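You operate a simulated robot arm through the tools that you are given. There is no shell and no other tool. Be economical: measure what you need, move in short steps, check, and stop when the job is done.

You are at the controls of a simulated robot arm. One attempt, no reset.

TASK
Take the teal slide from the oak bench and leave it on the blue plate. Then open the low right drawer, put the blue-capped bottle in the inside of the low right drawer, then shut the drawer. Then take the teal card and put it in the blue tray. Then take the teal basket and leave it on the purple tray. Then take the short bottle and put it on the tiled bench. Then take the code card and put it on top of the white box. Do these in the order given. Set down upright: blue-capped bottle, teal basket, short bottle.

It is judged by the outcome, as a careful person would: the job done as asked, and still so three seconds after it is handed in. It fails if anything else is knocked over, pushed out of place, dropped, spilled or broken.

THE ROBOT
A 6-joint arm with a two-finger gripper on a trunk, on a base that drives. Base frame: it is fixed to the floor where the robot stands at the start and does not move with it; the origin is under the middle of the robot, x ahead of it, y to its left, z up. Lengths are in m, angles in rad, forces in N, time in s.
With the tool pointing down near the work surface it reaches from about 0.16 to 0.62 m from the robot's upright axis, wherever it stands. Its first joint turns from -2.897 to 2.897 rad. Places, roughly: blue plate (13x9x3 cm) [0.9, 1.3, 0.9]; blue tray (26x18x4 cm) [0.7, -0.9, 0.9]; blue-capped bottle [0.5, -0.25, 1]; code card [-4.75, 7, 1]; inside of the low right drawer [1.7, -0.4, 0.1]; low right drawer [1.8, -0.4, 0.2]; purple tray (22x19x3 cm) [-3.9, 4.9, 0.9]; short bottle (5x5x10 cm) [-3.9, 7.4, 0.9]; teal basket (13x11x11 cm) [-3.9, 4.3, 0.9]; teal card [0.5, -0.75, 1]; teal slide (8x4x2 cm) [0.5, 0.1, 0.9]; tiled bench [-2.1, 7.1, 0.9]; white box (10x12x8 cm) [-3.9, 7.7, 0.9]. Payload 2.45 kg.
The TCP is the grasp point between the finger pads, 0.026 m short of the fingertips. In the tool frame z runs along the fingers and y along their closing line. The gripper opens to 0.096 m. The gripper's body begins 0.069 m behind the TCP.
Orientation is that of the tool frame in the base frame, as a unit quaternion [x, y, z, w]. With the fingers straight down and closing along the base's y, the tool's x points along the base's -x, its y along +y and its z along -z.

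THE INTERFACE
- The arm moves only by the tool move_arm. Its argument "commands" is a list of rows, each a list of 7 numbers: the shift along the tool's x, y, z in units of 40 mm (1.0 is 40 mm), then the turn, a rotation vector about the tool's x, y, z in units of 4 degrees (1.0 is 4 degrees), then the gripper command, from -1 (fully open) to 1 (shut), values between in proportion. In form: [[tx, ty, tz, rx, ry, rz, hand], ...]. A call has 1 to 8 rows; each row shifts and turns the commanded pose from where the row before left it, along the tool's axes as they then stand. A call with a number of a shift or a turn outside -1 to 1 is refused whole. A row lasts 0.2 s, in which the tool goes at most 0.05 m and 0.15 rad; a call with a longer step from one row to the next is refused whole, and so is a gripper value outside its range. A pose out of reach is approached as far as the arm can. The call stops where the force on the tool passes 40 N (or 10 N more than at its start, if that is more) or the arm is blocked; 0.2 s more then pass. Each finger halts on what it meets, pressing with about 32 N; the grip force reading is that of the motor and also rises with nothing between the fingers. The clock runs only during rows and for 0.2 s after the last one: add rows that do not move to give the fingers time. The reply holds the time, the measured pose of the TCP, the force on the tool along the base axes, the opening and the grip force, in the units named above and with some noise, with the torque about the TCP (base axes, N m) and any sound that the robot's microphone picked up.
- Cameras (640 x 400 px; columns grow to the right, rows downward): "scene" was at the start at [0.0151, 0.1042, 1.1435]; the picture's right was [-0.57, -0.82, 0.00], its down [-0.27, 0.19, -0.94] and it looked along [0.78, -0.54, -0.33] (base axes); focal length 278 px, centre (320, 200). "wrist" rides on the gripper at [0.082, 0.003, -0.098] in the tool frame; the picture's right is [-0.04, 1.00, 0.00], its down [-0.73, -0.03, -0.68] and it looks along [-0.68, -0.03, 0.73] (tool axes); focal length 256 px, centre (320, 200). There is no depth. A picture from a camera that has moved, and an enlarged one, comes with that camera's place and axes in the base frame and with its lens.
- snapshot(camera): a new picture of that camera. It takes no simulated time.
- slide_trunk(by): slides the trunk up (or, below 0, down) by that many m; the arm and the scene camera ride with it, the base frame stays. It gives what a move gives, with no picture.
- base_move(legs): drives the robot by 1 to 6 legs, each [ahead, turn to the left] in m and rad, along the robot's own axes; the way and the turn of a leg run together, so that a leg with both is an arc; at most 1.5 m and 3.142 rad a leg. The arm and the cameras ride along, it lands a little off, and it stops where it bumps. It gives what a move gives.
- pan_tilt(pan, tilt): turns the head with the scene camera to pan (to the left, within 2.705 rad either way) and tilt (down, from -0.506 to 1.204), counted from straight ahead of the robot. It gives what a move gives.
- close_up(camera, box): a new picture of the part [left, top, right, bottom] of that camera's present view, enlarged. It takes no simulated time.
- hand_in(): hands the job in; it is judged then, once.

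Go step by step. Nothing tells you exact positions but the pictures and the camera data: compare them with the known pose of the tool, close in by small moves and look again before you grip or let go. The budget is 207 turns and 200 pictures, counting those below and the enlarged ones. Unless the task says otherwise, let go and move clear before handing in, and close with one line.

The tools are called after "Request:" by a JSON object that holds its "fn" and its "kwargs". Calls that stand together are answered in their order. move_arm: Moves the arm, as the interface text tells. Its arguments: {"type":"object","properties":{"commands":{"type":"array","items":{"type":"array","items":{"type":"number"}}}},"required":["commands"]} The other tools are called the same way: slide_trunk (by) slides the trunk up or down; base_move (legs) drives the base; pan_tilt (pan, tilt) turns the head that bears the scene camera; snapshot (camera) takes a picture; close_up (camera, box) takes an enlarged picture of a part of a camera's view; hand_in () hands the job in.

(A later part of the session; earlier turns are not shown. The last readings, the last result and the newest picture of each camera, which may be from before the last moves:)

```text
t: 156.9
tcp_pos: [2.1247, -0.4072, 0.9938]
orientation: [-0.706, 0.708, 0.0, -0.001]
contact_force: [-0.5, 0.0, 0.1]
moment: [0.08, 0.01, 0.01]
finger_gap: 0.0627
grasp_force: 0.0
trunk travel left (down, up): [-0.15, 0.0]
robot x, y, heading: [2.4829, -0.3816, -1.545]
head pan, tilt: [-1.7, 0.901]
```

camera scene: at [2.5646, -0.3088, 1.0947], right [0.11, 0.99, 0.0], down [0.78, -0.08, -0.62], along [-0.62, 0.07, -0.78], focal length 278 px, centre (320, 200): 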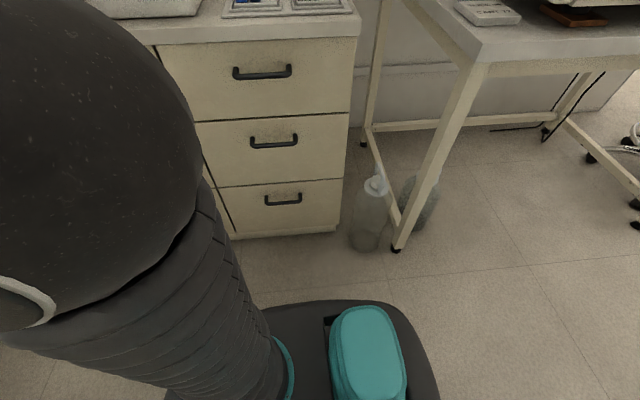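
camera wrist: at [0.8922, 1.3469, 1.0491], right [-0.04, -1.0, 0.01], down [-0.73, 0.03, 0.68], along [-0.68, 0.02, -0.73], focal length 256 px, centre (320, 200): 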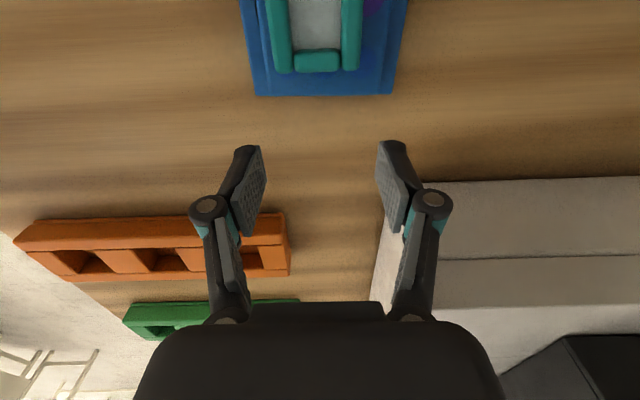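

Descending in front of the drawers.

Request:
{"fn": "move_arm", "kwargs": {"commands": [[0, 0, 1, 0, 0, 0, -0.3], [0, 0, 1, 0, 0, 0, -0.3], [0, 0, 1, 0, 0, 0, -0.3], [0, 0, 1, 0, 0, 0, -0.3], [0, 0, 1, 0, 0, 0, -0.3], [0, 0, 1, 0, 0, 0, -0.3], [0, 0, 1, 0, 0, 0, -0.3], [0, 0, 1, 0, 0, 0, -0.3]]}}

Request:
{"fn": "move_arm", "kwargs": {"commands": [[0, -0.3, 0.5, -1, 0, 0, -0.3], [0, 0, 0.5, -1, 0, 0, -0.3], [0, 0, 0.5, -1, 0, 0, -0.3], [0, 0, 0.5, -1, 0, 0, -0.3], [0, 0, 0, -1, 0, 0, -0.3], [0, 0, 0, -1, 0, 0, -0.3], [0, 0, 0, -1, 0, 0, -0.3], [0, 0, 0, -1, 0, 0, -0.3]]}}

Request:
{"fn": "snapshot", "kwargs": {"camera": "scene"}}

Request:
{"fn": "snapshot", "kwargs": {"camera": "wrist"}}

```text
t: 158.7
tcp_pos: [2.1246, -0.4119, 0.6723]
orientation: [-0.706, 0.708, 0.0, -0.001]
contact_force: [0.9, -0.2, -0.3]
moment: [-0.02, 0.03, 0.03]
finger_gap: 0.0625
grasp_force: 0.0
trunk travel left (down, up): [-0.15, 0.0]
robot x, y, heading: [2.4841, -0.38, -1.547]
head pan, tilt: [-1.7, 0.901]
```

```text
t: 160.5
tcp_pos: [2.1159, -0.4073, 0.6007]
orientation: [-0.679, 0.681, 0.194, -0.194]
contact_force: [-0.4, 0.0, -0.1]
moment: [0.03, -0.03, -0.02]
finger_gap: 0.0624
grasp_force: 0.1
out of reach, approached as far as the arm can: row 8
trunk travel left (down, up): [-0.15, 0.0]
robot x, y, heading: [2.4824, -0.3794, -1.547]
head pan, tilt: [-1.7, 0.901]
```

```text
137 pictures are left
camera scene: at [2.562, -0.3091, 1.0946], right [0.1, 0.99, 0.0], down [0.78, -0.08, -0.62], along [-0.62, 0.07, -0.78], focal length 278 px, centre (320, 200)
```

scene: 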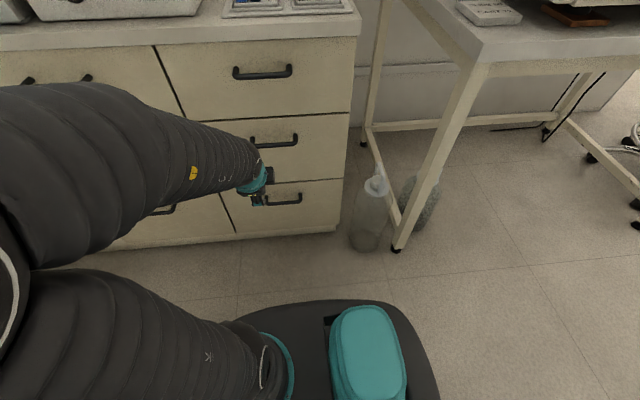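

```text
136 pictures are left
camera wrist: at [2.1644, -0.4899, 0.6879], right [-0.85, 0.04, 0.53], down [0.39, 0.73, 0.56], along [-0.36, 0.68, -0.64], focal length 256 px, centre (320, 200)
```

wrist: 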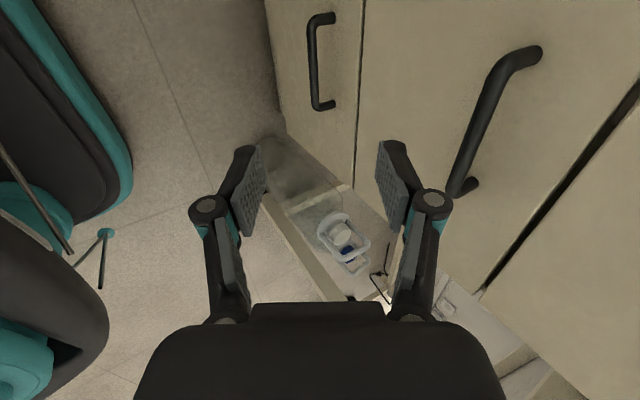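

Tilted 32° so far; further tilt needs more outreach. I'll move out and down toward the low handle, then tilt more.

Request:
{"fn": "move_arm", "kwargs": {"commands": [[0, -0.1, 0.98, 0, 0, 0, -0.3], [0, -0.1, 0.98, 0, 0, 0, -0.3], [0, -0.1, 0.98, 0, 0, 0, -0.3], [0, -0.1, 0.98, 0, 0, 0, -0.3], [0, -0.1, 0.98, 0, 0, 0, -0.3], [0, -0.2, 0.9, 0, 0, 0, -0.3]]}}

Request:
{"fn": "move_arm", "kwargs": {"commands": [[0, 0, 0, -1, 0, 0, -0.3], [0, 0, 0, -1, 0, 0, -0.3], [0, 0, 0, -1, 0, 0, -0.3], [0, 0, 0, -1, 0, 0, -0.3], [0, 0, 0, -1, 0, 0, -0.3], [0, 0, 0, -1, 0, 0, -0.3], [0, 0, 0, -1, 0, 0, -0.3]]}}

Request:
{"fn": "snapshot", "kwargs": {"camera": "wrist"}}

Request:
{"fn": "snapshot", "kwargs": {"camera": "scene"}}

```text
t: 161.9
tcp_pos: [2.0184, -0.3889, 0.4025]
orientation: [0.68, -0.679, -0.189, 0.2]
contact_force: [0.5, -1.1, 1.2]
moment: [0.01, 0.01, 0.0]
finger_gap: 0.0626
grasp_force: 0.0
out of reach, approached as far as the arm can: row 2, 5, 6
trunk travel left (down, up): [-0.15, 0.0]
robot x, y, heading: [2.4822, -0.3817, -1.546]
head pan, tilt: [-1.7, 0.901]
```

```text
t: 163.5
tcp_pos: [2.0107, -0.3581, 0.4099]
orientation: [0.613, -0.611, -0.352, 0.357]
contact_force: [-0.4, 0.7, 0.3]
moment: [-0.03, 0.01, 0.0]
finger_gap: 0.0627
grasp_force: 0.0
out of reach, approached as far as the arm can: row 1, 2, 3, 4, 7
trunk travel left (down, up): [-0.15, 0.0]
robot x, y, heading: [2.4839, -0.3768, -1.545]
head pan, tilt: [-1.7, 0.901]
```

```text
135 pictures are left
camera wrist: at [2.0946, -0.4388, 0.4645], right [-0.5, 0.04, 0.87], down [0.6, 0.74, 0.31], along [-0.63, 0.67, -0.39], focal length 256 px, centre (320, 200)
```

wrist: 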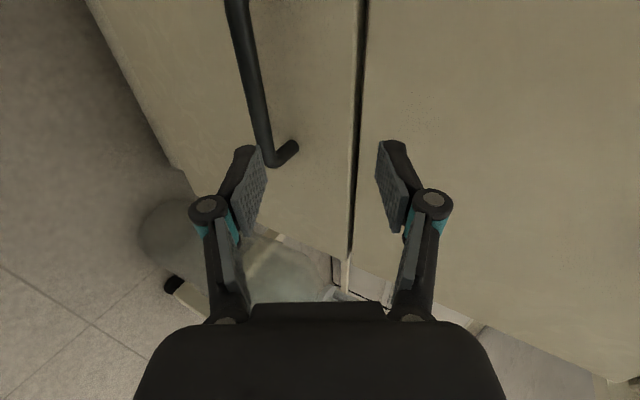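

```text
134 pictures are left
camera scene: at [2.5615, -0.3091, 1.0947], right [0.1, 0.99, 0.0], down [0.78, -0.08, -0.62], along [-0.62, 0.07, -0.78], focal length 278 px, centre (320, 200)
```

scene: 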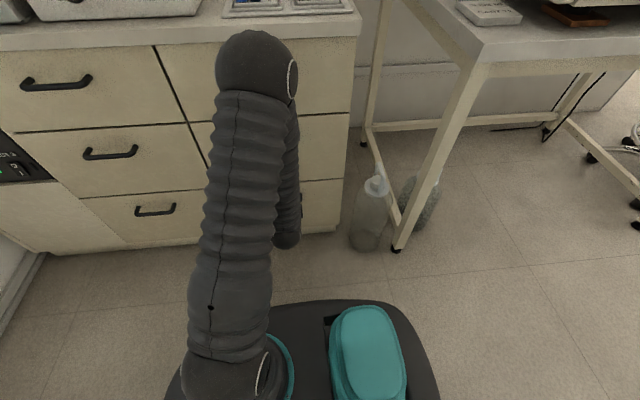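

Tilt is now 60° with the handle bar in view (bar y −0.43 to −0.29, z≈0.29). I'll narrow the fingers and line up with the bar.

Request:
{"fn": "move_arm", "kwargs": {"commands": [[0, -0.7, 0, 0, 0, 0, 0.2], [0.2, -0.7, 0, 0, 0, 0, 0.2], [0, 0, 0.5, 0, 0, 0, 0.2], [0, 0, 0.5, 0, 0, 0, 0.2]]}}

Request:
{"fn": "snapshot", "kwargs": {"camera": "wrist"}}

```text
t: 164.5
tcp_pos: [2.0038, -0.3503, 0.3387]
orientation: [0.612, -0.612, -0.351, 0.356]
contact_force: [-0.1, -0.5, 0.0]
moment: [-0.01, 0.01, -0.01]
finger_gap: 0.0383
grasp_force: 0.0
out of reach, approached as far as the arm can: row 1, 2, 3, 4
trunk travel left (down, up): [-0.15, 0.0]
robot x, y, heading: [2.4788, -0.3808, -1.546]
head pan, tilt: [-1.7, 0.901]
```

```text
133 pictures are left
camera wrist: at [2.0863, -0.4326, 0.3927], right [-0.5, 0.04, 0.87], down [0.6, 0.74, 0.31], along [-0.63, 0.67, -0.39], focal length 256 px, centre (320, 200)
```

wrist: 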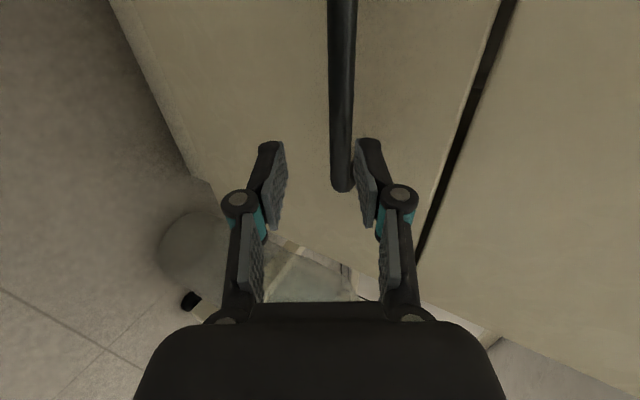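

The bar sits slightly toward the upper finger; I estimate it 6 cm ahead of the TCP. I'll shift 12 mm and advance part way.

Request:
{"fn": "move_arm", "kwargs": {"commands": [[0.1, 0.3, 0.2, 0, 0, 0, 0.2], [0, 0, 0.5, 0, 0, 0, 0.2], [0, 0, 0, 0, 0, 0, 0.2]]}}

Request:
{"fn": "snapshot", "kwargs": {"camera": "wrist"}}

```text
t: 165.3
tcp_pos: [1.9754, -0.345, 0.3368]
orientation: [0.612, -0.611, -0.352, 0.358]
contact_force: [-0.3, 0.5, -0.5]
moment: [-0.01, -0.01, -0.01]
finger_gap: 0.0385
grasp_force: 0.0
out of reach, approached as far as the arm can: row 1, 2
trunk travel left (down, up): [-0.15, 0.0]
robot x, y, heading: [2.483, -0.3813, -1.548]
head pan, tilt: [-1.7, 0.901]
```

```text
132 pictures are left
camera wrist: at [2.0583, -0.4267, 0.3913], right [-0.5, 0.04, 0.87], down [0.6, 0.74, 0.31], along [-0.63, 0.67, -0.39], focal length 256 px, centre (320, 200)
```

wrist: 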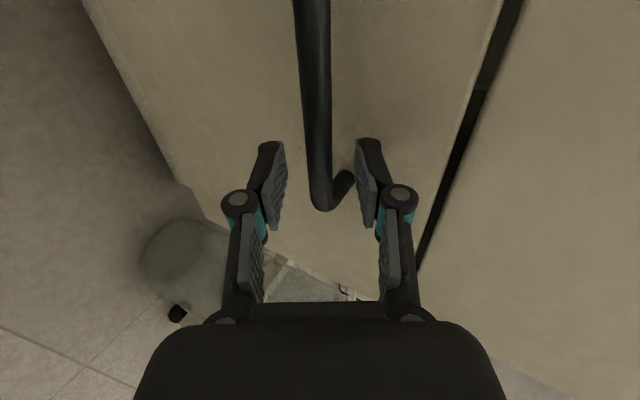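

The bar is centred between the fingers, about 4 cm ahead. Advancing 3.4 cm.

Request:
{"fn": "move_arm", "kwargs": {"commands": [[0, 0, 0.45, 0, 0, 0, 0.2], [0, 0, 0.4, 0, 0, 0, 0.2], [0, 0, 0, 0, 0, 0, 0.2]]}}

Request:
{"fn": "snapshot", "kwargs": {"camera": "wrist"}}

```text
t: 166.1
tcp_pos: [1.946, -0.3384, 0.3218]
orientation: [0.613, -0.612, -0.35, 0.357]
contact_force: [2.9, 0.7, 0.9]
moment: [0.03, 0.02, -0.04]
finger_gap: 0.0442
grasp_force: 0.2
out of reach, approached as far as the arm can: row 1, 2
trunk travel left (down, up): [-0.15, 0.0]
robot x, y, heading: [2.4798, -0.3792, -1.547]
head pan, tilt: [-1.7, 0.901]
```

```text
131 pictures are left
camera wrist: at [2.0296, -0.4208, 0.3754], right [-0.5, 0.04, 0.87], down [0.6, 0.74, 0.31], along [-0.63, 0.67, -0.39], focal length 256 px, centre (320, 200)
```

wrist: 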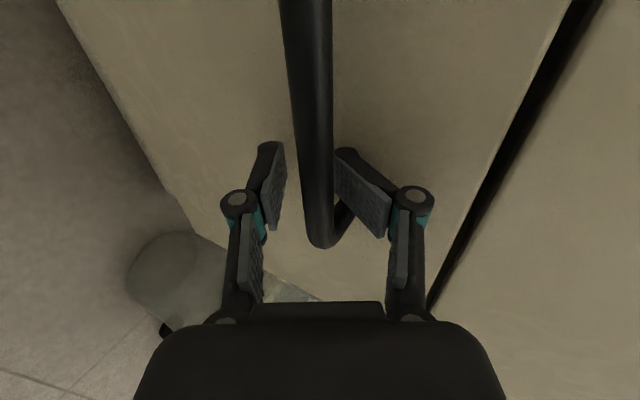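

The upper finger touches the drawer front behind the bar; the bar is between the fingers. Closing on it.

Request:
{"fn": "move_arm", "kwargs": {"commands": [[0, 0, 0, 0, 0, 0, 0.6], [0, 0, 0, 0, 0, 0, 1], [0, 0, 0, 0, 0, 0, 1]]}}

Request:
{"fn": "snapshot", "kwargs": {"camera": "wrist"}}

```text
t: 166.9
tcp_pos: [1.9462, -0.3385, 0.3199]
orientation: [0.613, -0.612, -0.35, 0.356]
contact_force: [-2.8, 0.6, -14.6]
moment: [0.1, 0.28, 0.08]
finger_gap: 0.0149
grasp_force: 38.0
trunk travel left (down, up): [-0.15, 0.0]
robot x, y, heading: [2.4742, -0.3825, -1.544]
head pan, tilt: [-1.7, 0.901]
```

```text
130 pictures are left
camera wrist: at [2.0299, -0.4209, 0.3746], right [-0.5, 0.04, 0.86], down [0.6, 0.74, 0.31], along [-0.63, 0.67, -0.4], focal length 256 px, centre (320, 200)
```

wrist: 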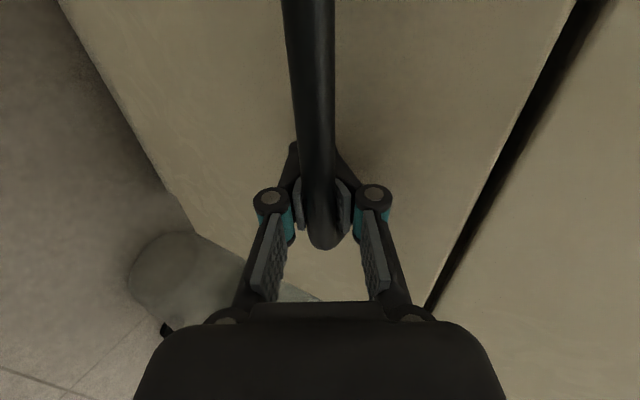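

The handle is gripped (15 mm). Pulling straight out along +x in steps.

Request:
{"fn": "move_arm", "kwargs": {"commands": [[0, -0.25, -0.43, 0, 0, 0, 1], [0, -0.25, -0.43, 0, 0, 0, 1], [0, -0.25, -0.43, 0, 0, 0, 1], [0, -0.25, -0.43, 0, 0, 0, 1]]}}

Request:
{"fn": "snapshot", "kwargs": {"camera": "wrist"}}

```text
t: 167.9
tcp_pos: [2.0243, -0.34, 0.3209]
orientation: [-0.612, 0.613, 0.353, -0.355]
contact_force: [0.1, -17.8, -9.4]
moment: [-0.05, 0.0, 0.0]
finger_gap: 0.015
grasp_force: 38.2
trunk travel left (down, up): [-0.15, 0.0]
robot x, y, heading: [2.4854, -0.3788, -1.541]
head pan, tilt: [-1.7, 0.901]
```

```text
129 pictures are left
camera wrist: at [2.1068, -0.4215, 0.3742], right [-0.5, 0.04, 0.87], down [0.6, 0.73, 0.31], along [-0.62, 0.68, -0.39], focal length 256 px, centre (320, 200)
```

wrist: 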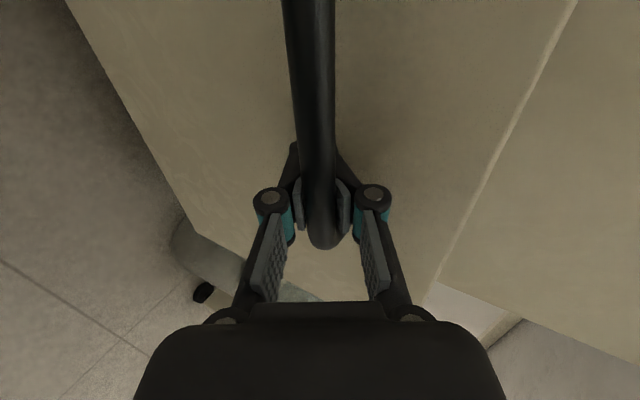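

The drawer is out ~8 cm. Continuing to pull.

Request:
{"fn": "move_arm", "kwargs": {"commands": [[0.1, -0.25, -0.43, 0, 0, 0, 1], [0, -0.25, -0.43, 0, 0, 0, 1], [0, -0.25, -0.43, 0, 0, 0, 1], [0, -0.25, -0.43, 0, 0, 0, 1]]}}

Request:
{"fn": "snapshot", "kwargs": {"camera": "scene"}}

```text
t: 168.7
tcp_pos: [2.0693, -0.3389, 0.32]
orientation: [0.609, -0.608, -0.359, 0.361]
contact_force: [0.5, -1.5, 15.1]
moment: [-0.49, -0.19, 0.57]
finger_gap: 0.0149
grasp_force: 37.6
out of reach, approached as far as the arm can: row 3, 4
trunk travel left (down, up): [-0.15, 0.0]
robot x, y, heading: [2.4817, -0.383, -1.547]
head pan, tilt: [-1.7, 0.901]
stopped in row 4: the force on the tool passed its limit at 45 N (the readings are from after the stop); the commanded pose is now the measured one
```

```text
128 pictures are left
camera scene: at [2.5616, -0.3091, 1.0951], right [0.1, 0.99, 0.0], down [0.78, -0.08, -0.62], along [-0.62, 0.06, -0.78], focal length 278 px, centre (320, 200)
```

scene: 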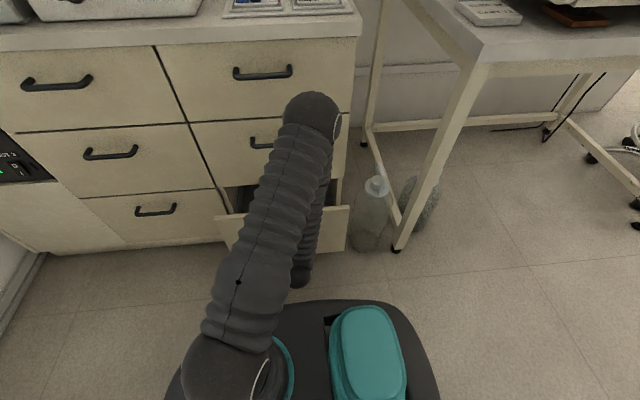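

The arm folds out of reach at 12 cm open. I'll rotate the tool toward vertical about the round bar while continuing to pull.

Request:
{"fn": "move_arm", "kwargs": {"commands": [[0, 0, 0, 0.7, 0, 0, 1], [0, 0, 0, 0.7, 0, 0, 1], [0, 0, 0, 0.7, 0, 0, 1], [0, 0, 0, 0.7, 0, 0, 1], [0, 0, 0, 0.7, 0, 0, 1], [0, 0, 0, 0.7, 0, 0, 1]]}}

```text
t: 169.8
tcp_pos: [2.0717, -0.3374, 0.3149]
orientation: [0.644, -0.644, -0.29, 0.294]
contact_force: [0.9, 2.3, -20.7]
moment: [0.08, 0.33, 0.33]
finger_gap: 0.0122
grasp_force: 36.1
trunk travel left (down, up): [-0.15, 0.0]
robot x, y, heading: [2.4803, -0.3785, -1.545]
head pan, tilt: [-1.7, 0.901]
stopped in row 5: the force on the tool passed its limit at 43 N (the readings are from after the stop); the commanded pose is now the measured one
```

Tilt is now 49°. Pulling further.

Request:
{"fn": "move_arm", "kwargs": {"commands": [[0, -0.4, -0.31, 0, 0, 0, 1], [0, -0.33, -0.375, 0.3, 0, 0, 1], [0, -0.33, -0.375, 0.3, 0, 0, 1], [0, -0.33, -0.375, 0.3, 0, 0, 1]]}}

```text
t: 170.2
tcp_pos: [2.074, -0.3375, 0.3147]
orientation: [0.644, -0.639, -0.295, 0.3]
contact_force: [1.4, -3.0, 17.2]
moment: [-0.36, -0.6, -0.16]
finger_gap: 0.0121
grasp_force: 36.5
out of reach, approached as far as the arm can: row 1
trunk travel left (down, up): [-0.15, 0.0]
robot x, y, heading: [2.4845, -0.3791, -1.546]
head pan, tilt: [-1.7, 0.901]
stopped in row 1: the force on the tool passed its limit at 47 N (the readings are from after the stop); the commanded pose is now the measured one
```

This grip can't pull farther. I'll release, rise, go vertical, and grip the top edge of the drawer's front panel to pull it further.

Request:
{"fn": "move_arm", "kwargs": {"commands": [[0, 0, 0, 0, 0, 0, 0.2], [0, 0, 0, 0, 0, 0, -0.1], [0, 0, -0.8, 0, 0, 0, -0.1], [0, 0.4, -0.8, 0.5, 0, 0, -0.1], [0, 0.4, -0.8, 1, 0, 0, -0.1], [0, 0.4, -0.8, 1, 0, 0, -0.1], [0, 0, -0.5, 1, 0, 0, -0.1], [0, 0, -0.5, 1, 0, 0, -0.1]]}}

Request:
{"fn": "move_arm", "kwargs": {"commands": [[0, 0, 0, 1, 0, 0, -0.1], [0, 0, 0, 1, 0, 0, -0.1], [0, 0, 0, 1, 0, 0, -0.1], [0, 0, 0, 1, 0, 0, -0.1], [0, 0, 0, 1, 0, 0, -0.1], [0, 0, 0, 1, 0, 0, -0.1]]}}

Request:
{"fn": "snapshot", "kwargs": {"camera": "wrist"}}

Request:
{"fn": "snapshot", "kwargs": {"camera": "scene"}}

```text
t: 172.0
tcp_pos: [2.0918, -0.3042, 0.4303]
orientation: [0.683, -0.678, -0.192, 0.194]
contact_force: [0.4, -1.0, 0.2]
moment: [0.02, -0.02, 0.02]
finger_gap: 0.0528
grasp_force: 0.0
out of reach, approached as far as the arm can: row 3, 4, 5, 6, 7
trunk travel left (down, up): [-0.15, 0.0]
robot x, y, heading: [2.4821, -0.382, -1.541]
head pan, tilt: [-1.7, 0.901]
```

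```text
t: 173.4
tcp_pos: [2.0906, -0.3139, 0.4312]
orientation: [0.705, -0.694, -0.088, 0.121]
contact_force: [-0.1, -1.0, -0.2]
moment: [-0.03, 0.02, 0.0]
finger_gap: 0.0527
grasp_force: 0.1
out of reach, approached as far as the arm can: row 4, 6
trunk travel left (down, up): [-0.15, 0.0]
robot x, y, heading: [2.4841, -0.3817, -1.544]
head pan, tilt: [-1.7, 0.901]
```

```text
127 pictures are left
camera wrist: at [2.1178, -0.3915, 0.5304], right [-0.96, 0.03, 0.29], down [0.21, 0.77, 0.61], along [-0.2, 0.64, -0.74], focal length 256 px, centre (320, 200)
```

wrist: 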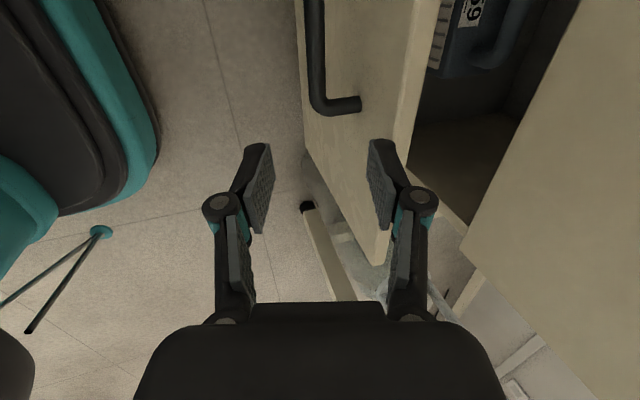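

```text
126 pictures are left
camera scene: at [2.5609, -0.3091, 1.0946], right [0.1, 0.99, 0.0], down [0.78, -0.08, -0.62], along [-0.62, 0.06, -0.78], focal length 278 px, centre (320, 200)
```

scene: 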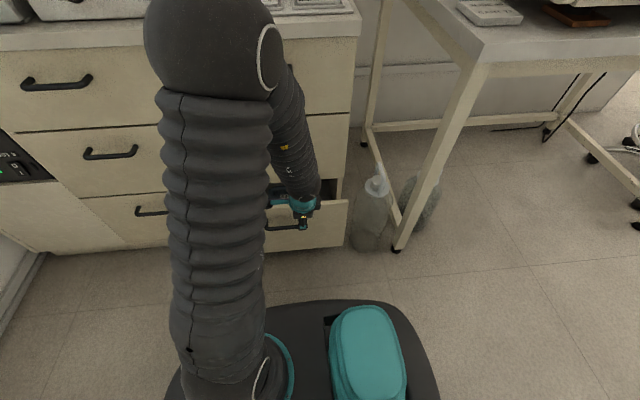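

The drawer is open ~12 cm and the panel's top edge is in view. I'll straighten the tool and look again.

Request:
{"fn": "move_arm", "kwargs": {"commands": [[0, 0, -0.2, 1, 0, 0, -0.3], [0, 0, 0, 1, 0.3, 0, -0.3], [0, 0, 0, 1, 0.3, 0, -0.3], [0, 0, 0, 1, 0, 0, -0.3], [0, 0, 0, 0.2, 0, 0, -0.3]]}}

Request:
{"fn": "snapshot", "kwargs": {"camera": "wrist"}}

```text
t: 174.6
tcp_pos: [2.0905, -0.317, 0.4339]
orientation: [0.717, -0.696, 0.029, 0.032]
contact_force: [0.3, 0.4, 0.5]
moment: [-0.03, 0.02, 0.02]
finger_gap: 0.0627
grasp_force: 0.0
out of reach, approached as far as the arm can: row 1
trunk travel left (down, up): [-0.15, 0.0]
robot x, y, heading: [2.4834, -0.3798, -1.549]
head pan, tilt: [-1.7, 0.901]
```

```text
125 pictures are left
camera wrist: at [2.0904, -0.3905, 0.5408], right [-1.0, 0.01, 0.0], down [0.01, 0.79, 0.61], along [0.01, 0.61, -0.79], focal length 256 px, centre (320, 200)
```

wrist: 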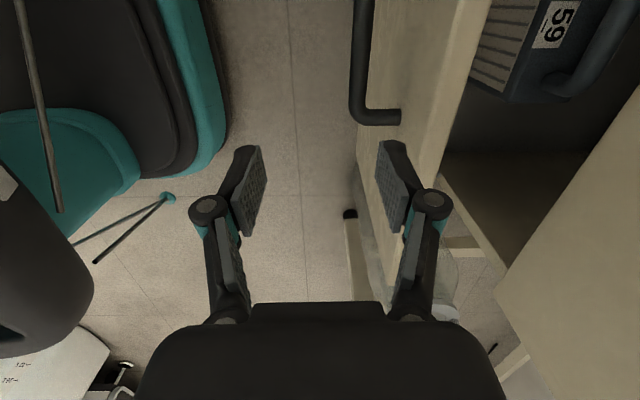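

The panel's top edge is near x 2.00, z 0.35. To stay clear of the middle drawer's handle I'll grip near y −0.22.

Request:
{"fn": "move_arm", "kwargs": {"commands": [[-0.8, 0, 0, 0, -0.6, 0, -0.3], [-0.8, 0, 0, 0, -0.6, 0, -0.3], [-0.8, 0.2, 0, 0, 0, 0, -0.3], [0, 0.7, 0, 0, 0, 0, -0.3], [0, 0.7, 0, 0, 0, 0, -0.3], [0, 0.6, 0, 0, 0, 0, -0.3]]}}

Request:
{"fn": "snapshot", "kwargs": {"camera": "wrist"}}

Request:
{"fn": "snapshot", "kwargs": {"camera": "scene"}}

```text
t: 176.0
tcp_pos: [1.9987, -0.2233, 0.4314]
orientation: [0.717, -0.697, -0.001, 0.003]
contact_force: [-0.1, -0.3, -0.7]
moment: [-0.02, 0.02, 0.0]
finger_gap: 0.0624
grasp_force: 0.0
trunk travel left (down, up): [-0.15, 0.0]
robot x, y, heading: [2.4812, -0.383, -1.545]
head pan, tilt: [-1.7, 0.901]
```

```text
124 pictures are left
camera wrist: at [1.9982, -0.3054, 0.5311], right [-1.0, 0.01, 0.01], down [0.01, 0.74, 0.68], along [0.0, 0.68, -0.74], focal length 256 px, centre (320, 200)
```

wrist: 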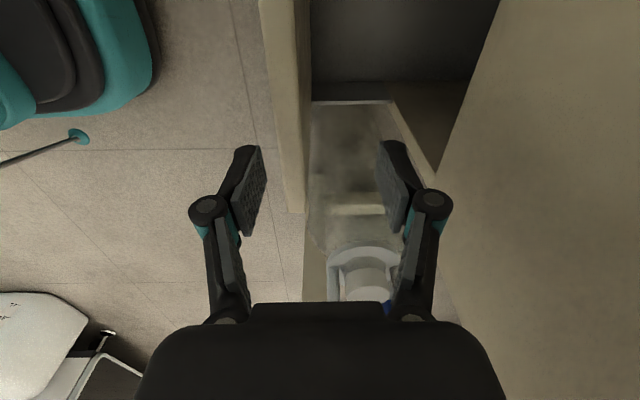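

```text
123 pictures are left
camera scene: at [2.5608, -0.3091, 1.0946], right [0.1, 0.99, 0.0], down [0.78, -0.08, -0.62], along [-0.62, 0.06, -0.78], focal length 278 px, centre (320, 200)
```

scene: 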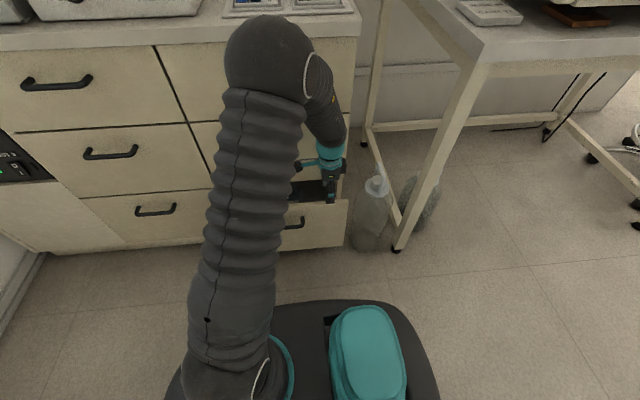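

The panel edge (x≈2.018) lies between the fingers, slightly left. I'll shift 1.6 cm and lower over it.

Request:
{"fn": "move_arm", "kwargs": {"commands": [[0, -0.4, 0.4, 0, 0, 0, -0.3], [0, 0, 0.6, 0, 0, 0, -0.3], [0, 0, 0.6, 0, 0, 0, -0.3], [0, 0, 0, 0, 0, 0, -0.3]]}}

Request:
{"fn": "snapshot", "kwargs": {"camera": "wrist"}}

```text
t: 177.0
tcp_pos: [2.0174, -0.223, 0.3653]
orientation: [0.718, -0.696, -0.001, 0.003]
contact_force: [-0.4, -0.5, 1.3]
moment: [0.01, -0.01, 0.04]
finger_gap: 0.0624
grasp_force: 0.0
trunk travel left (down, up): [-0.15, 0.0]
robot x, y, heading: [2.4857, -0.3817, -1.546]
head pan, tilt: [-1.7, 0.901]
```

```text
122 pictures are left
camera wrist: at [2.0159, -0.3048, 0.4649], right [-1.0, 0.01, 0.01], down [0.01, 0.74, 0.68], along [0.0, 0.68, -0.74], focal length 256 px, centre (320, 200)
```

wrist: 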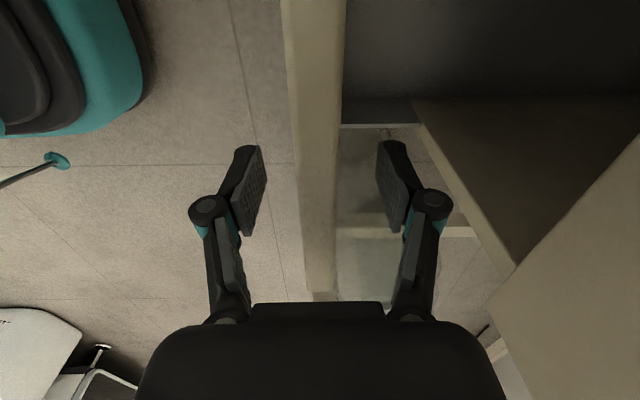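

The panel edge is centred between the fingers. Gripping it and pulling.

Request:
{"fn": "move_arm", "kwargs": {"commands": [[0, 0, 0, 0, 0, 0, 0.5], [0, 0, 0, 0, 0, 0, 1], [0, -0.3, 0, 0, 0, 0, 1], [0, -0.5, 0, 0, 0, 0, 1], [0, -0.5, 0, 0, 0, 0, 1], [0, -0.5, 0, 0, 0, 0, 1]]}}

```text
t: 178.4
tcp_pos: [2.089, -0.2198, 0.3664]
orientation: [0.717, -0.698, -0.002, 0.003]
contact_force: [-1.9, -24.3, -14.8]
moment: [-0.69, -0.04, -1.05]
finger_gap: 0.0163
grasp_force: 42.1
trunk travel left (down, up): [-0.15, 0.0]
robot x, y, heading: [2.4835, -0.3828, -1.547]
head pan, tilt: [-1.7, 0.901]
```

Opening works. Two more centimetres at a time to about 27 cm open.

Request:
{"fn": "move_arm", "kwargs": {"commands": [[0.08, -0.5, 0, 0, 0, 0, 1], [0.02, -0.5, 0, 0, 0, 0, 1], [0.02, -0.5, 0, 0, 0, 0, 1], [0.02, -0.5, 0, 0, 0, 0, 1]]}}

Request:
{"fn": "snapshot", "kwargs": {"camera": "scene"}}

```text
t: 179.4
tcp_pos: [2.168, -0.2251, 0.3669]
orientation: [0.717, -0.697, -0.004, 0.003]
contact_force: [1.0, 20.8, 18.2]
moment: [0.1, -0.07, -1.03]
finger_gap: 0.0163
grasp_force: 41.7
trunk travel left (down, up): [-0.15, 0.0]
robot x, y, heading: [2.4811, -0.382, -1.544]
head pan, tilt: [-1.7, 0.901]
```

```text
121 pictures are left
camera scene: at [2.5612, -0.3088, 1.0952], right [0.1, 0.99, 0.0], down [0.78, -0.08, -0.62], along [-0.62, 0.06, -0.78], focal length 278 px, centre (320, 200)
```

scene: 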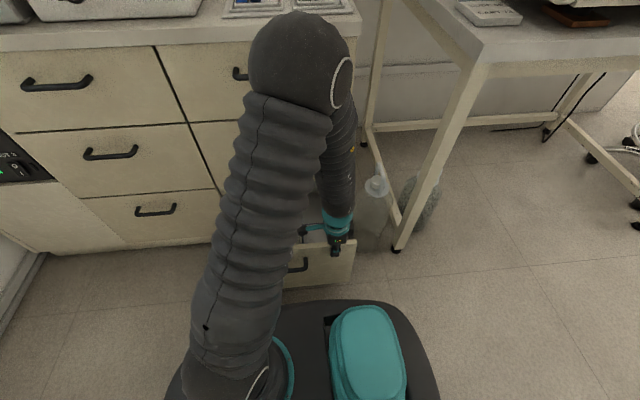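

The drawer is open about 27 cm. Releasing, rising, and looking into it.

Request:
{"fn": "move_arm", "kwargs": {"commands": [[0, 0, 0, 0, 0, 0, 0], [0, 0, 0, 0, 0, 0, -0.3], [0, 0, -1, 0, 0, 0, -0.3], [0, 0, -1, 0, 0, 0, -0.3], [0, 0, -1, 0, 0, 0, -0.3], [0, 0, -1, 0, 0, 0, -0.3], [0, 0, -1, 0, 0, 0, -0.3], [0, 0, -1, 0, 0, 0, -0.3]]}}

Request:
{"fn": "snapshot", "kwargs": {"camera": "scene"}}

Request:
{"fn": "snapshot", "kwargs": {"camera": "wrist"}}

```text
t: 181.2
tcp_pos: [2.1701, -0.2237, 0.6068]
orientation: [0.717, -0.697, -0.001, 0.002]
contact_force: [-0.1, 0.1, -1.2]
moment: [0.0, 0.0, 0.02]
finger_gap: 0.0625
grasp_force: 0.0
trunk travel left (down, up): [-0.15, 0.0]
robot x, y, heading: [2.4821, -0.3849, -1.544]
head pan, tilt: [-1.7, 0.901]
```

```text
120 pictures are left
camera scene: at [2.5606, -0.309, 1.0946], right [0.1, 0.99, 0.0], down [0.78, -0.08, -0.62], along [-0.62, 0.06, -0.78], focal length 278 px, centre (320, 200)
```

scene: 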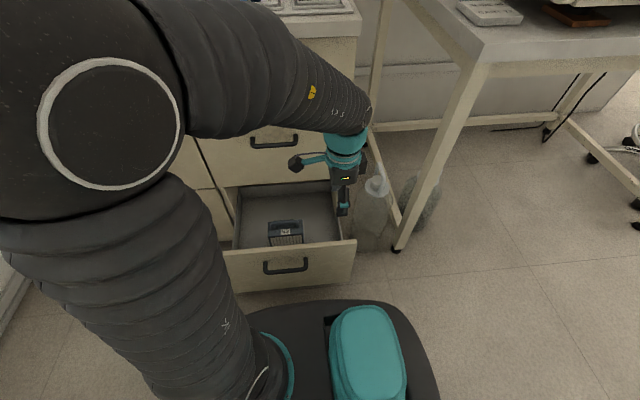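

```text
119 pictures are left
camera wrist: at [2.1701, -0.3065, 0.7072], right [-1.0, 0.01, 0.01], down [0.01, 0.74, 0.68], along [0.0, 0.68, -0.74], focal length 256 px, centre (320, 200)
```

wrist: 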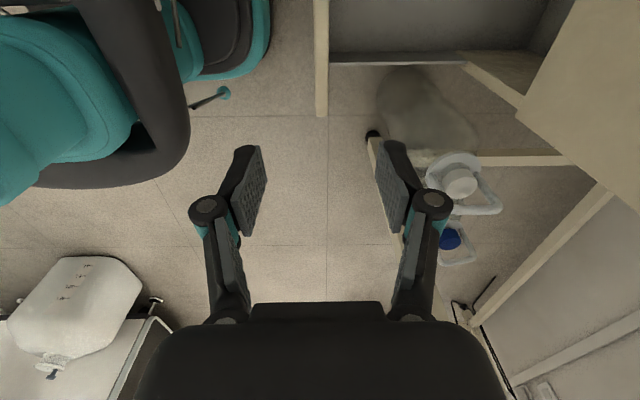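

The drawer holds one small block, leaving plenty of room. I'll raise the arm and swing it back to the front for the drive.

Request:
{"fn": "move_arm", "kwargs": {"commands": [[0, 0, -1, 0, 0, 0, -0.3], [0, 0, -1, 0, 0, 0, -0.3], [0, 0, -1, 0, 0, 0, -0.3], [0, 0, -1, 0, 0, 0, -0.3], [0.5, 0.3, -0.8, 0, 0, 0, -0.3], [0.5, 0.3, -0.8, 0, 0, 0, -0.3], [0.6, 0.3, -0.8, 0, 0, 0, -0.3], [0.6, 0.2, -0.8, 0, 0, 0, -0.3]]}}

Request:
{"fn": "move_arm", "kwargs": {"commands": [[1, -0.1, -0.4, 0, 0, 0, -0.3], [1, -0.17, -0.4, 0, 0, -0.9, -0.3], [0.93, -0.17, -0.4, 0, 0, -0.93, -0.3], [0.93, -0.17, 0, 0, 0, -0.93, -0.3], [0.93, -0.17, 0, 0, 0, -0.93, -0.3], [0.93, -0.17, 0, 0, 0, -0.93, -0.3], [0.93, -0.17, 0, 0, 0, -0.93, -0.3], [0.93, -0.17, 0, 0, 0, -0.93, -0.3]]}}

Request:
{"fn": "move_arm", "kwargs": {"commands": [[0.755, -0.37, 0, 0, 0, -1, -0.3], [0.755, -0.37, 0, 0, 0, -1, -0.3], [0.755, -0.37, 0, 0, 0, -1, -0.3], [0.755, -0.37, 0, 0, 0, -1, -0.3], [0.755, -0.37, 0, 0, 0, -1, -0.3], [0.755, -0.37, 0, 0, 0, -1, -0.3]]}}

```text
t: 183.0
tcp_pos: [2.1298, -0.3131, 0.8944]
orientation: [0.718, -0.696, -0.002, 0.002]
contact_force: [-0.8, 0.5, -0.4]
moment: [0.02, -0.02, 0.01]
finger_gap: 0.0624
grasp_force: 0.2
trunk travel left (down, up): [-0.15, 0.0]
robot x, y, heading: [2.4827, -0.3801, -1.544]
head pan, tilt: [-1.7, 0.901]
```

```text
t: 184.8
tcp_pos: [2.2383, -0.597, 0.9412]
orientation: [0.856, -0.517, -0.003, 0.002]
contact_force: [0.3, -0.1, -0.5]
moment: [0.01, 0.01, 0.05]
finger_gap: 0.0624
grasp_force: 0.0
trunk travel left (down, up): [-0.15, 0.0]
robot x, y, heading: [2.4821, -0.3785, -1.544]
head pan, tilt: [-1.7, 0.901]
```

```text
t: 186.2
tcp_pos: [2.4195, -0.6865, 0.9417]
orientation: [0.945, -0.327, -0.003, 0.001]
contact_force: [-0.8, 0.3, -0.3]
moment: [0.01, -0.01, 0.0]
finger_gap: 0.0623
grasp_force: 0.1
trunk travel left (down, up): [-0.15, 0.0]
robot x, y, heading: [2.482, -0.3795, -1.546]
head pan, tilt: [-1.7, 0.901]
```

Driving back up the aisle and around to the front benches for the bottle, checking the pose midway.

Request:
{"fn": "base_move", "kwargs": {"legs": [[-1.5, 0], [-1.45, 0], [0, -2.33], [0.62, 0], [0, 0.73]]}}

```text
t: 210.6
tcp_pos: [1.7561, 3.0456, 0.9432]
orientation: [-0.374, 0.927, 0.003, 0.001]
contact_force: [0.3, -0.6, -0.2]
moment: [-0.01, 0.03, 0.0]
finger_gap: 0.0625
grasp_force: 0.1
trunk travel left (down, up): [-0.15, 0.0]
robot x, y, heading: [2.049, 2.9409, 3.03]
head pan, tilt: [-1.7, 0.901]
```

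On course. Continuing around to the front aisle.

Request:
{"fn": "base_move", "kwargs": {"legs": [[1.2, 0], [0, 0.938], [1.19, 0], [0, 0.744], [1.3, 0]]}}

Request:
{"fn": "pan_tilt", "kwargs": {"pan": 0.5, "tilt": 0.4}}

Request:
{"fn": "snapshot", "kwargs": {"camera": "scene"}}

```text
t: 232.6
tcp_pos: [0.0004, 0.5926, 0.9414]
orientation: [0.936, -0.353, -0.003, 0.002]
contact_force: [0.0, 0.5, -0.1]
moment: [0.01, 0.0, -0.02]
finger_gap: 0.0622
grasp_force: 0.1
trunk travel left (down, up): [-0.15, 0.0]
robot x, y, heading: [0.0779, 0.8931, -1.599]
head pan, tilt: [-1.7, 0.901]
```

```text
t: 234.7
tcp_pos: [0.0008, 0.5933, 0.9424]
orientation: [0.936, -0.353, -0.002, 0.002]
contact_force: [-0.3, -0.7, -0.5]
moment: [0.01, 0.0, -0.03]
finger_gap: 0.0625
grasp_force: 0.1
trunk travel left (down, up): [-0.15, 0.0]
robot x, y, heading: [0.0789, 0.8941, -1.594]
head pan, tilt: [0.499, 0.4]
```

```text
118 pictures are left
camera scene: at [0.2787, 0.8682, 1.1376], right [-0.89, -0.46, 0.0], down [-0.18, 0.35, -0.92], along [0.42, -0.82, -0.39], focal length 278 px, centre (320, 200)
```

scene: 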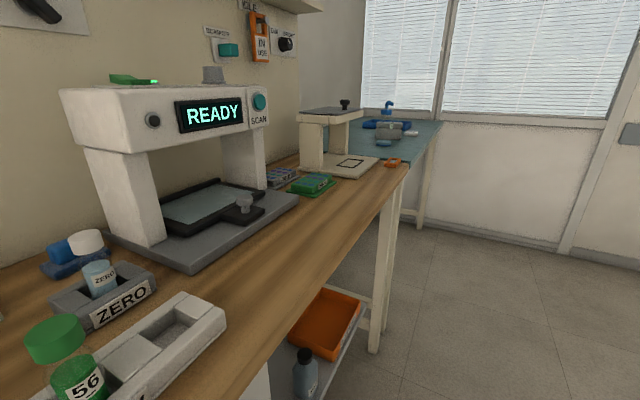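

Continuing along the bench to stand beside the bottle.

Request:
{"fn": "base_move", "kwargs": {"legs": [[1.2, 0.02]]}}

Request:
{"fn": "pan_tilt", "kwargs": {"pan": 1.4, "tilt": 0.5}}

Request:
{"fn": "snapshot", "kwargs": {"camera": "scene"}}

```text
t: 240.5
tcp_pos: [-0.0275, -0.5384, 0.9416]
orientation: [0.936, -0.352, -0.002, 0.002]
contact_force: [0.6, 1.2, 0.0]
moment: [0.01, 0.0, 0.03]
finger_gap: 0.0624
grasp_force: 0.1
trunk travel left (down, up): [-0.15, 0.0]
robot x, y, heading: [0.0503, -0.2321, -1.597]
head pan, tilt: [0.499, 0.4]
```

```text
t: 241.7
tcp_pos: [-0.0267, -0.5377, 0.9412]
orientation: [0.936, -0.351, -0.001, 0.002]
contact_force: [-0.9, 0.3, 1.1]
moment: [0.03, -0.03, 0.03]
finger_gap: 0.0624
grasp_force: 0.0
trunk travel left (down, up): [-0.15, 0.0]
robot x, y, heading: [0.0508, -0.2365, -1.598]
head pan, tilt: [1.4, 0.499]
```

```text
117 pictures are left
camera scene: at [0.298, -0.1985, 1.1285], right [-0.19, -0.98, 0.0], down [-0.47, 0.09, -0.88], along [0.86, -0.17, -0.48], focal length 278 px, centre (320, 200)
```

scene: 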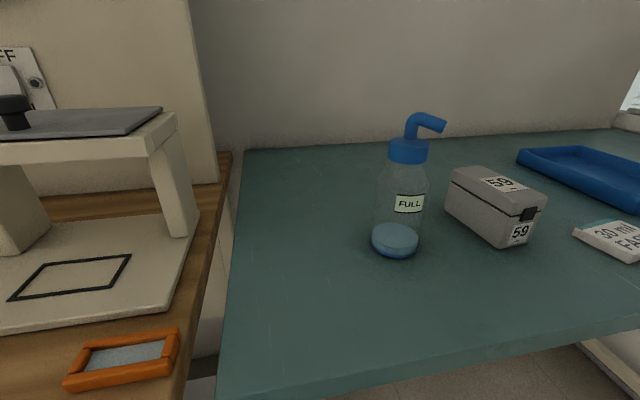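

The bottle is a squeeze bottle near (0.595, −0.37), cap z 1.00–1.03, tube top ~1.065, tube pointing to −y. I'll grip the cap from above with fingers closing along x; for height I need the base ~10 cm nearer the bench.

Request:
{"fn": "base_move", "kwargs": {"legs": [[-0.2, 0], [0, 0.3], [0.36, 0], [0, -0.28]]}}

Request:
{"fn": "snapshot", "kwargs": {"camera": "scene"}}

```text
t: 247.1
tcp_pos: [0.0921, -0.6815, 0.9415]
orientation: [0.943, -0.333, -0.002, 0.001]
contact_force: [0.8, -0.4, -0.4]
moment: [-0.02, -0.01, -0.01]
finger_gap: 0.0626
grasp_force: 0.0
trunk travel left (down, up): [-0.15, 0.0]
robot x, y, heading: [0.1548, -0.3766, -1.556]
head pan, tilt: [1.4, 0.499]
```

```text
116 pictures are left
camera scene: at [0.4028, -0.3276, 1.1285], right [-0.15, -0.99, 0.0], down [-0.47, 0.07, -0.88], along [0.87, -0.14, -0.48], focal length 278 px, centre (320, 200)
```

scene: 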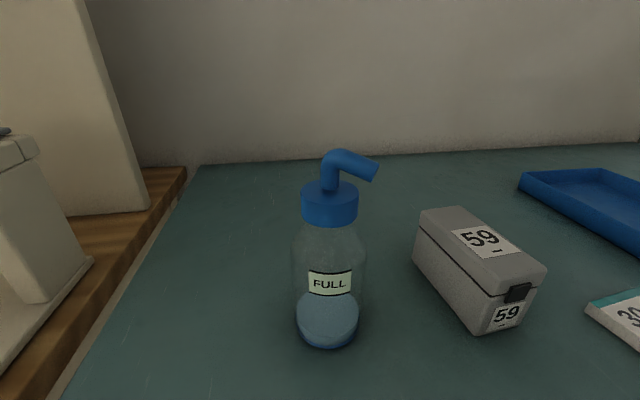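

Bottle at (0.590, −0.366). Since tips can't rise above the tube, I'll come in beside it at y≈−0.29 and slide the open fingers over the cap along −y. First, swing the arm round.

Request:
{"fn": "move_arm", "kwargs": {"commands": [[0.62, -0.24, -0.22, 0, 0, -1, -0.67], [0.62, -0.24, -0.22, 0, 0, -1, -0.67], [0.62, -0.24, -0.22, 0, 0, -1, -0.67], [0.62, -0.24, -0.22, 0, 0, -1, -0.67], [0.62, -0.24, -0.22, 0, 0, -1, -0.67], [0.62, -0.24, -0.22, 0, 0, -1, -0.67], [0.62, -0.24, -0.22, 0, 0, -1, -0.67], [0.62, -0.24, -0.22, 0, 0, -1, -0.67]]}}

Request:
{"fn": "move_arm", "kwargs": {"commands": [[0.51, -0.43, 0, 0, 0, -1, -0.67], [0.51, -0.43, 0, 0, 0, -1, -0.67], [0.51, -0.43, 0, 0, 0, -1, -0.67], [0.51, -0.43, 0, 0, 0, -1, -0.67], [0.51, -0.43, 0, 0, 0, -1, -0.67], [0.51, -0.43, 0, 0, 0, -1, -0.67], [0.51, -0.43, 0, 0, 0, -1, -0.67], [0.51, -0.43, 0, 0, 0, -1, -0.67]]}}

Request:
{"fn": "move_arm", "kwargs": {"commands": [[0.5, -0.55, 0, 0, 0, -1, -0.67], [0.5, -0.55, 0, 0, 0, -1, -0.67], [0.5, -0.55, 0, 0, 0, -1, -0.67], [0.5, -0.55, 0, 0, 0, -1, -0.67], [0.5, -0.55, 0, 0, 0, -1, -0.67], [0.5, -0.55, 0, 0, 0, -1, -0.67], [0.5, -0.55, 0, 0, 0, -1, -0.67], [0.5, -0.55, 0, 0, 0, -1, -0.67]]}}

```text
t: 248.9
tcp_pos: [0.3039, -0.6936, 1.0104]
orientation: [0.998, -0.06, -0.002, 0.002]
contact_force: [0.1, 1.1, 0.0]
moment: [-0.01, -0.01, 0.03]
finger_gap: 0.0801
grasp_force: 0.1
out of reach, approached as far as the arm can: row 8
trunk travel left (down, up): [-0.15, 0.0]
robot x, y, heading: [0.1579, -0.3773, -1.554]
head pan, tilt: [1.4, 0.499]
```

```text
t: 250.7
tcp_pos: [0.4445, -0.5396, 1.0065]
orientation: [0.976, 0.218, -0.003, 0.0]
contact_force: [-0.3, -0.4, 0.5]
moment: [-0.02, -0.01, 0.03]
finger_gap: 0.08
grasp_force: 0.2
trunk travel left (down, up): [-0.15, 0.0]
robot x, y, heading: [0.1589, -0.3748, -1.555]
head pan, tilt: [1.4, 0.499]
```

```text
t: 252.0
tcp_pos: [0.4748, -0.4513, 1.005]
orientation: [0.956, 0.295, -0.01, 0.001]
contact_force: [0.6, 0.3, -0.3]
moment: [-0.01, 0.0, 0.02]
finger_gap: 0.0801
grasp_force: 0.1
trunk travel left (down, up): [-0.15, 0.0]
robot x, y, heading: [0.1605, -0.3772, -1.558]
head pan, tilt: [1.4, 0.499]
stopped in row 6: the arm was blocked; the commanded pose is now the measured one
```

The arm is blocked by my own head mast, which sits on the robot's left. So the bottle should be on my right: I'll bring the arm back to the front, back off, turn to face +y, and come alongside again.

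Request:
{"fn": "move_arm", "kwargs": {"commands": [[-0.62, 0.47, 0, 0, 0, 0.75, -0.67], [-0.62, 0.47, 0, 0, 0, 0.75, -0.67], [-0.62, 0.47, 0, 0, 0, 0.75, -0.67], [-0.51, 0.43, 0, 0, 0, 1, -0.67], [-0.51, 0.43, 0, 0, 0, 1, -0.67], [-0.51, 0.43, 0, 0, 0, 1, -0.67], [-0.51, 0.43, 0, 0, 0, 1, -0.67], [-0.51, 0.43, 0, 0, 0, 1, -0.67]]}}

Request:
{"fn": "move_arm", "kwargs": {"commands": [[-0.51, 0.43, 0, 0, 0, 1, -0.67], [-0.51, 0.43, 0, 0, 0, 1, -0.67], [-0.51, 0.43, 0, 0, 0, 1, -0.67], [-0.62, 0.24, 0, 0, 0, 1, -0.67], [-0.62, 0.24, 0, 0, 0, 0, -0.67], [-0.62, 0.24, 0, 0, 0, 0, -0.67], [-0.62, 0.24, 0, 0, 0, 0, -0.67], [-0.5, 0.24, 0, 0, 0, 0, -0.67]]}}

```text
t: 253.8
tcp_pos: [0.3725, -0.6484, 1.0066]
orientation: [0.999, 0.051, -0.01, 0.003]
contact_force: [-0.7, -0.3, 0.1]
moment: [0.01, 0.0, -0.02]
finger_gap: 0.0801
grasp_force: 0.1
trunk travel left (down, up): [-0.15, 0.0]
robot x, y, heading: [0.1563, -0.3731, -1.552]
head pan, tilt: [1.4, 0.499]
```

```text
t: 255.6
tcp_pos: [0.186, -0.7295, 1.0108]
orientation: [0.996, -0.088, -0.01, 0.004]
contact_force: [0.3, 0.1, 0.0]
moment: [-0.01, 0.01, 0.0]
finger_gap: 0.08
grasp_force: 0.0
trunk travel left (down, up): [-0.15, 0.0]
robot x, y, heading: [0.1576, -0.3769, -1.549]
head pan, tilt: [1.4, 0.499]
```

Backing out, turning to face +y, and reversing in alongside the teal bench.

Request:
{"fn": "base_move", "kwargs": {"legs": [[0, 0.28], [-0.56, 0], [0, 2.84]]}}

```text
t: 266.4
tcp_pos: [-0.0405, 0.5128, 1.0103]
orientation: [0.084, 0.996, 0.003, 0.011]
contact_force: [0.7, -0.6, 0.4]
moment: [0.02, 0.0, -0.02]
finger_gap: 0.0799
grasp_force: 0.1
trunk travel left (down, up): [-0.15, 0.0]
robot x, y, heading: [-0.0079, 0.1624, 1.595]
head pan, tilt: [1.4, 0.499]
```

Request:
{"fn": "base_move", "kwargs": {"legs": [[0, 0.25], [-0.584, 0], [0, -0.27]]}}

Request:
{"fn": "pan_tilt", "kwargs": {"pan": -1.3, "tilt": 0.5}}

Request:
{"fn": "snapshot", "kwargs": {"camera": "scene"}}

```text
t: 271.5
tcp_pos: [0.1274, -0.0432, 1.0108]
orientation: [0.087, 0.996, 0.003, 0.01]
contact_force: [0.5, 0.0, -0.3]
moment: [-0.03, -0.03, -0.01]
finger_gap: 0.08
grasp_force: 0.0
trunk travel left (down, up): [-0.15, 0.0]
robot x, y, heading: [0.1569, -0.3979, 1.589]
head pan, tilt: [1.4, 0.499]
```

```text
t: 273.9
tcp_pos: [0.1277, -0.0418, 1.0105]
orientation: [0.088, 0.996, 0.003, 0.01]
contact_force: [-0.2, 0.4, -0.1]
moment: [-0.03, -0.03, -0.01]
finger_gap: 0.0802
grasp_force: 0.0
trunk travel left (down, up): [-0.15, 0.0]
robot x, y, heading: [0.1598, -0.3966, 1.59]
head pan, tilt: [-1.3, 0.499]
```

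```text
115 pictures are left
camera scene: at [0.0866, -0.4332, 1.1285], right [0.29, -0.96, 0.0], down [-0.46, -0.14, -0.88], along [0.84, 0.25, -0.48], focal length 278 px, centre (320, 200)
```

scene: 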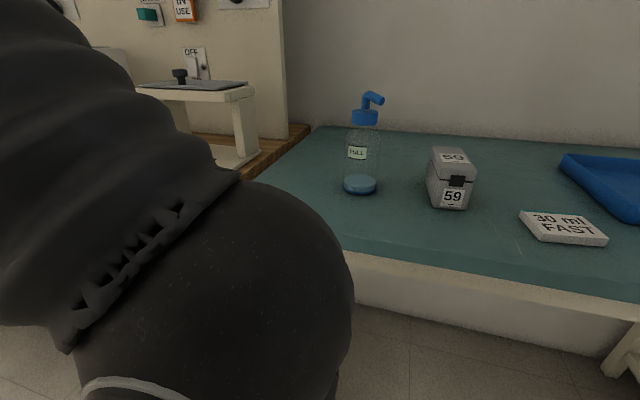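

The bottle is now on my right, at about (0.595, −0.366). Swinging the arm clockwise toward it with the tool turning along.

Request:
{"fn": "move_arm", "kwargs": {"commands": [[-0.74, 0.12, 0, 0, 0, 1, -0.67], [-0.74, 0.12, 0, 0, 0, 1, -0.67], [-0.74, 0.12, 0, 0, 0, 1, -0.67], [-0.74, 0.12, 0, 0, 0, 1, -0.67], [-0.74, 0.12, 0, 0, 0, 1, -0.67], [-0.74, 0.12, 0, 0, 0, 1, -0.67], [-0.74, 0.12, 0, 0, 0, 1, -0.67], [-0.74, 0.12, 0, 0, 0, 1, -0.67]]}}

Request:
{"fn": "move_arm", "kwargs": {"commands": [[-0.74, 0.12, 0, 0, 0, 1, -0.67], [-0.74, 0.12, 0, 0, 0, 1, -0.67], [-0.5, 0.08, 0, 0, 0, 1, -0.67], [-0.5, 0.08, 0, 0, 0, 1, -0.67], [-0.5, 0.08, 0, 0, 0, 1, -0.67], [-0.5, 0.08, 0, 0, 0, 1, -0.67], [-0.5, 0.08, 0, 0, 0, 1, -0.67], [-0.5, 0.08, 0, 0, 0, 1, -0.67]]}}

Request:
{"fn": "snapshot", "kwargs": {"camera": "wrist"}}

Request:
{"fn": "snapshot", "kwargs": {"camera": "scene"}}

```text
t: 275.7
tcp_pos: [0.3546, -0.1032, 1.0139]
orientation: [0.358, 0.934, 0.006, 0.009]
contact_force: [-0.2, -0.2, 1.0]
moment: [0.03, -0.02, 0.0]
finger_gap: 0.0805
grasp_force: 0.0
trunk travel left (down, up): [-0.15, 0.0]
robot x, y, heading: [0.1554, -0.3983, 1.59]
head pan, tilt: [-1.3, 0.499]
```

```text
t: 277.5
tcp_pos: [0.48, -0.2321, 1.0157]
orientation: [0.603, 0.798, 0.008, 0.006]
contact_force: [0.1, -0.4, 1.1]
moment: [0.0, -0.02, -0.02]
finger_gap: 0.0802
grasp_force: 0.0
trunk travel left (down, up): [-0.15, 0.0]
robot x, y, heading: [0.1581, -0.3972, 1.59]
head pan, tilt: [-1.3, 0.499]
```

```text
114 pictures are left
camera wrist: at [0.4581, -0.1543, 1.1163], right [0.97, 0.24, 0.02], down [0.16, -0.72, 0.68], along [0.18, -0.66, -0.73], focal length 256 px, centre (320, 200)
```

wrist: 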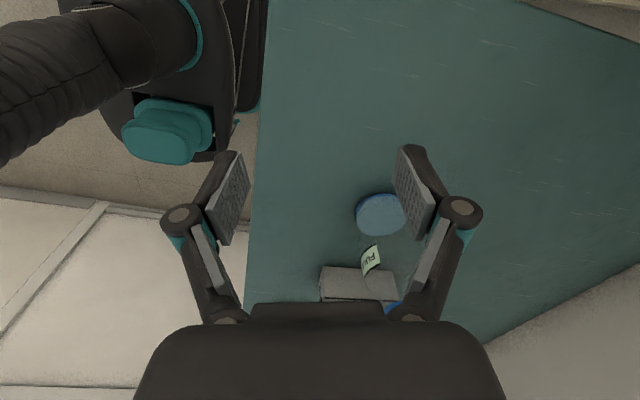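

```text
113 pictures are left
camera scene: at [0.0866, -0.4332, 1.1285], right [0.29, -0.96, 0.0], down [-0.46, -0.14, -0.88], along [0.84, 0.25, -0.48], focal length 278 px, centre (320, 200)
```

scene: 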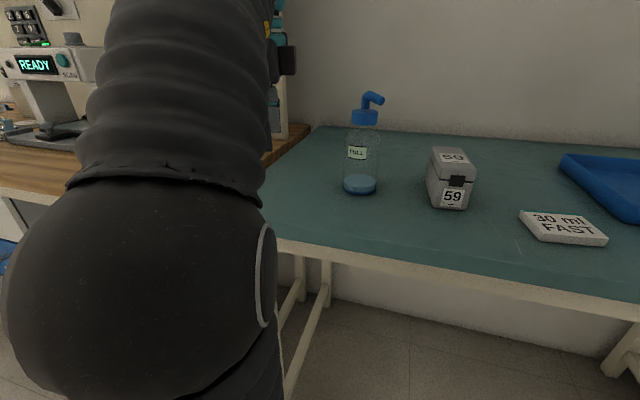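

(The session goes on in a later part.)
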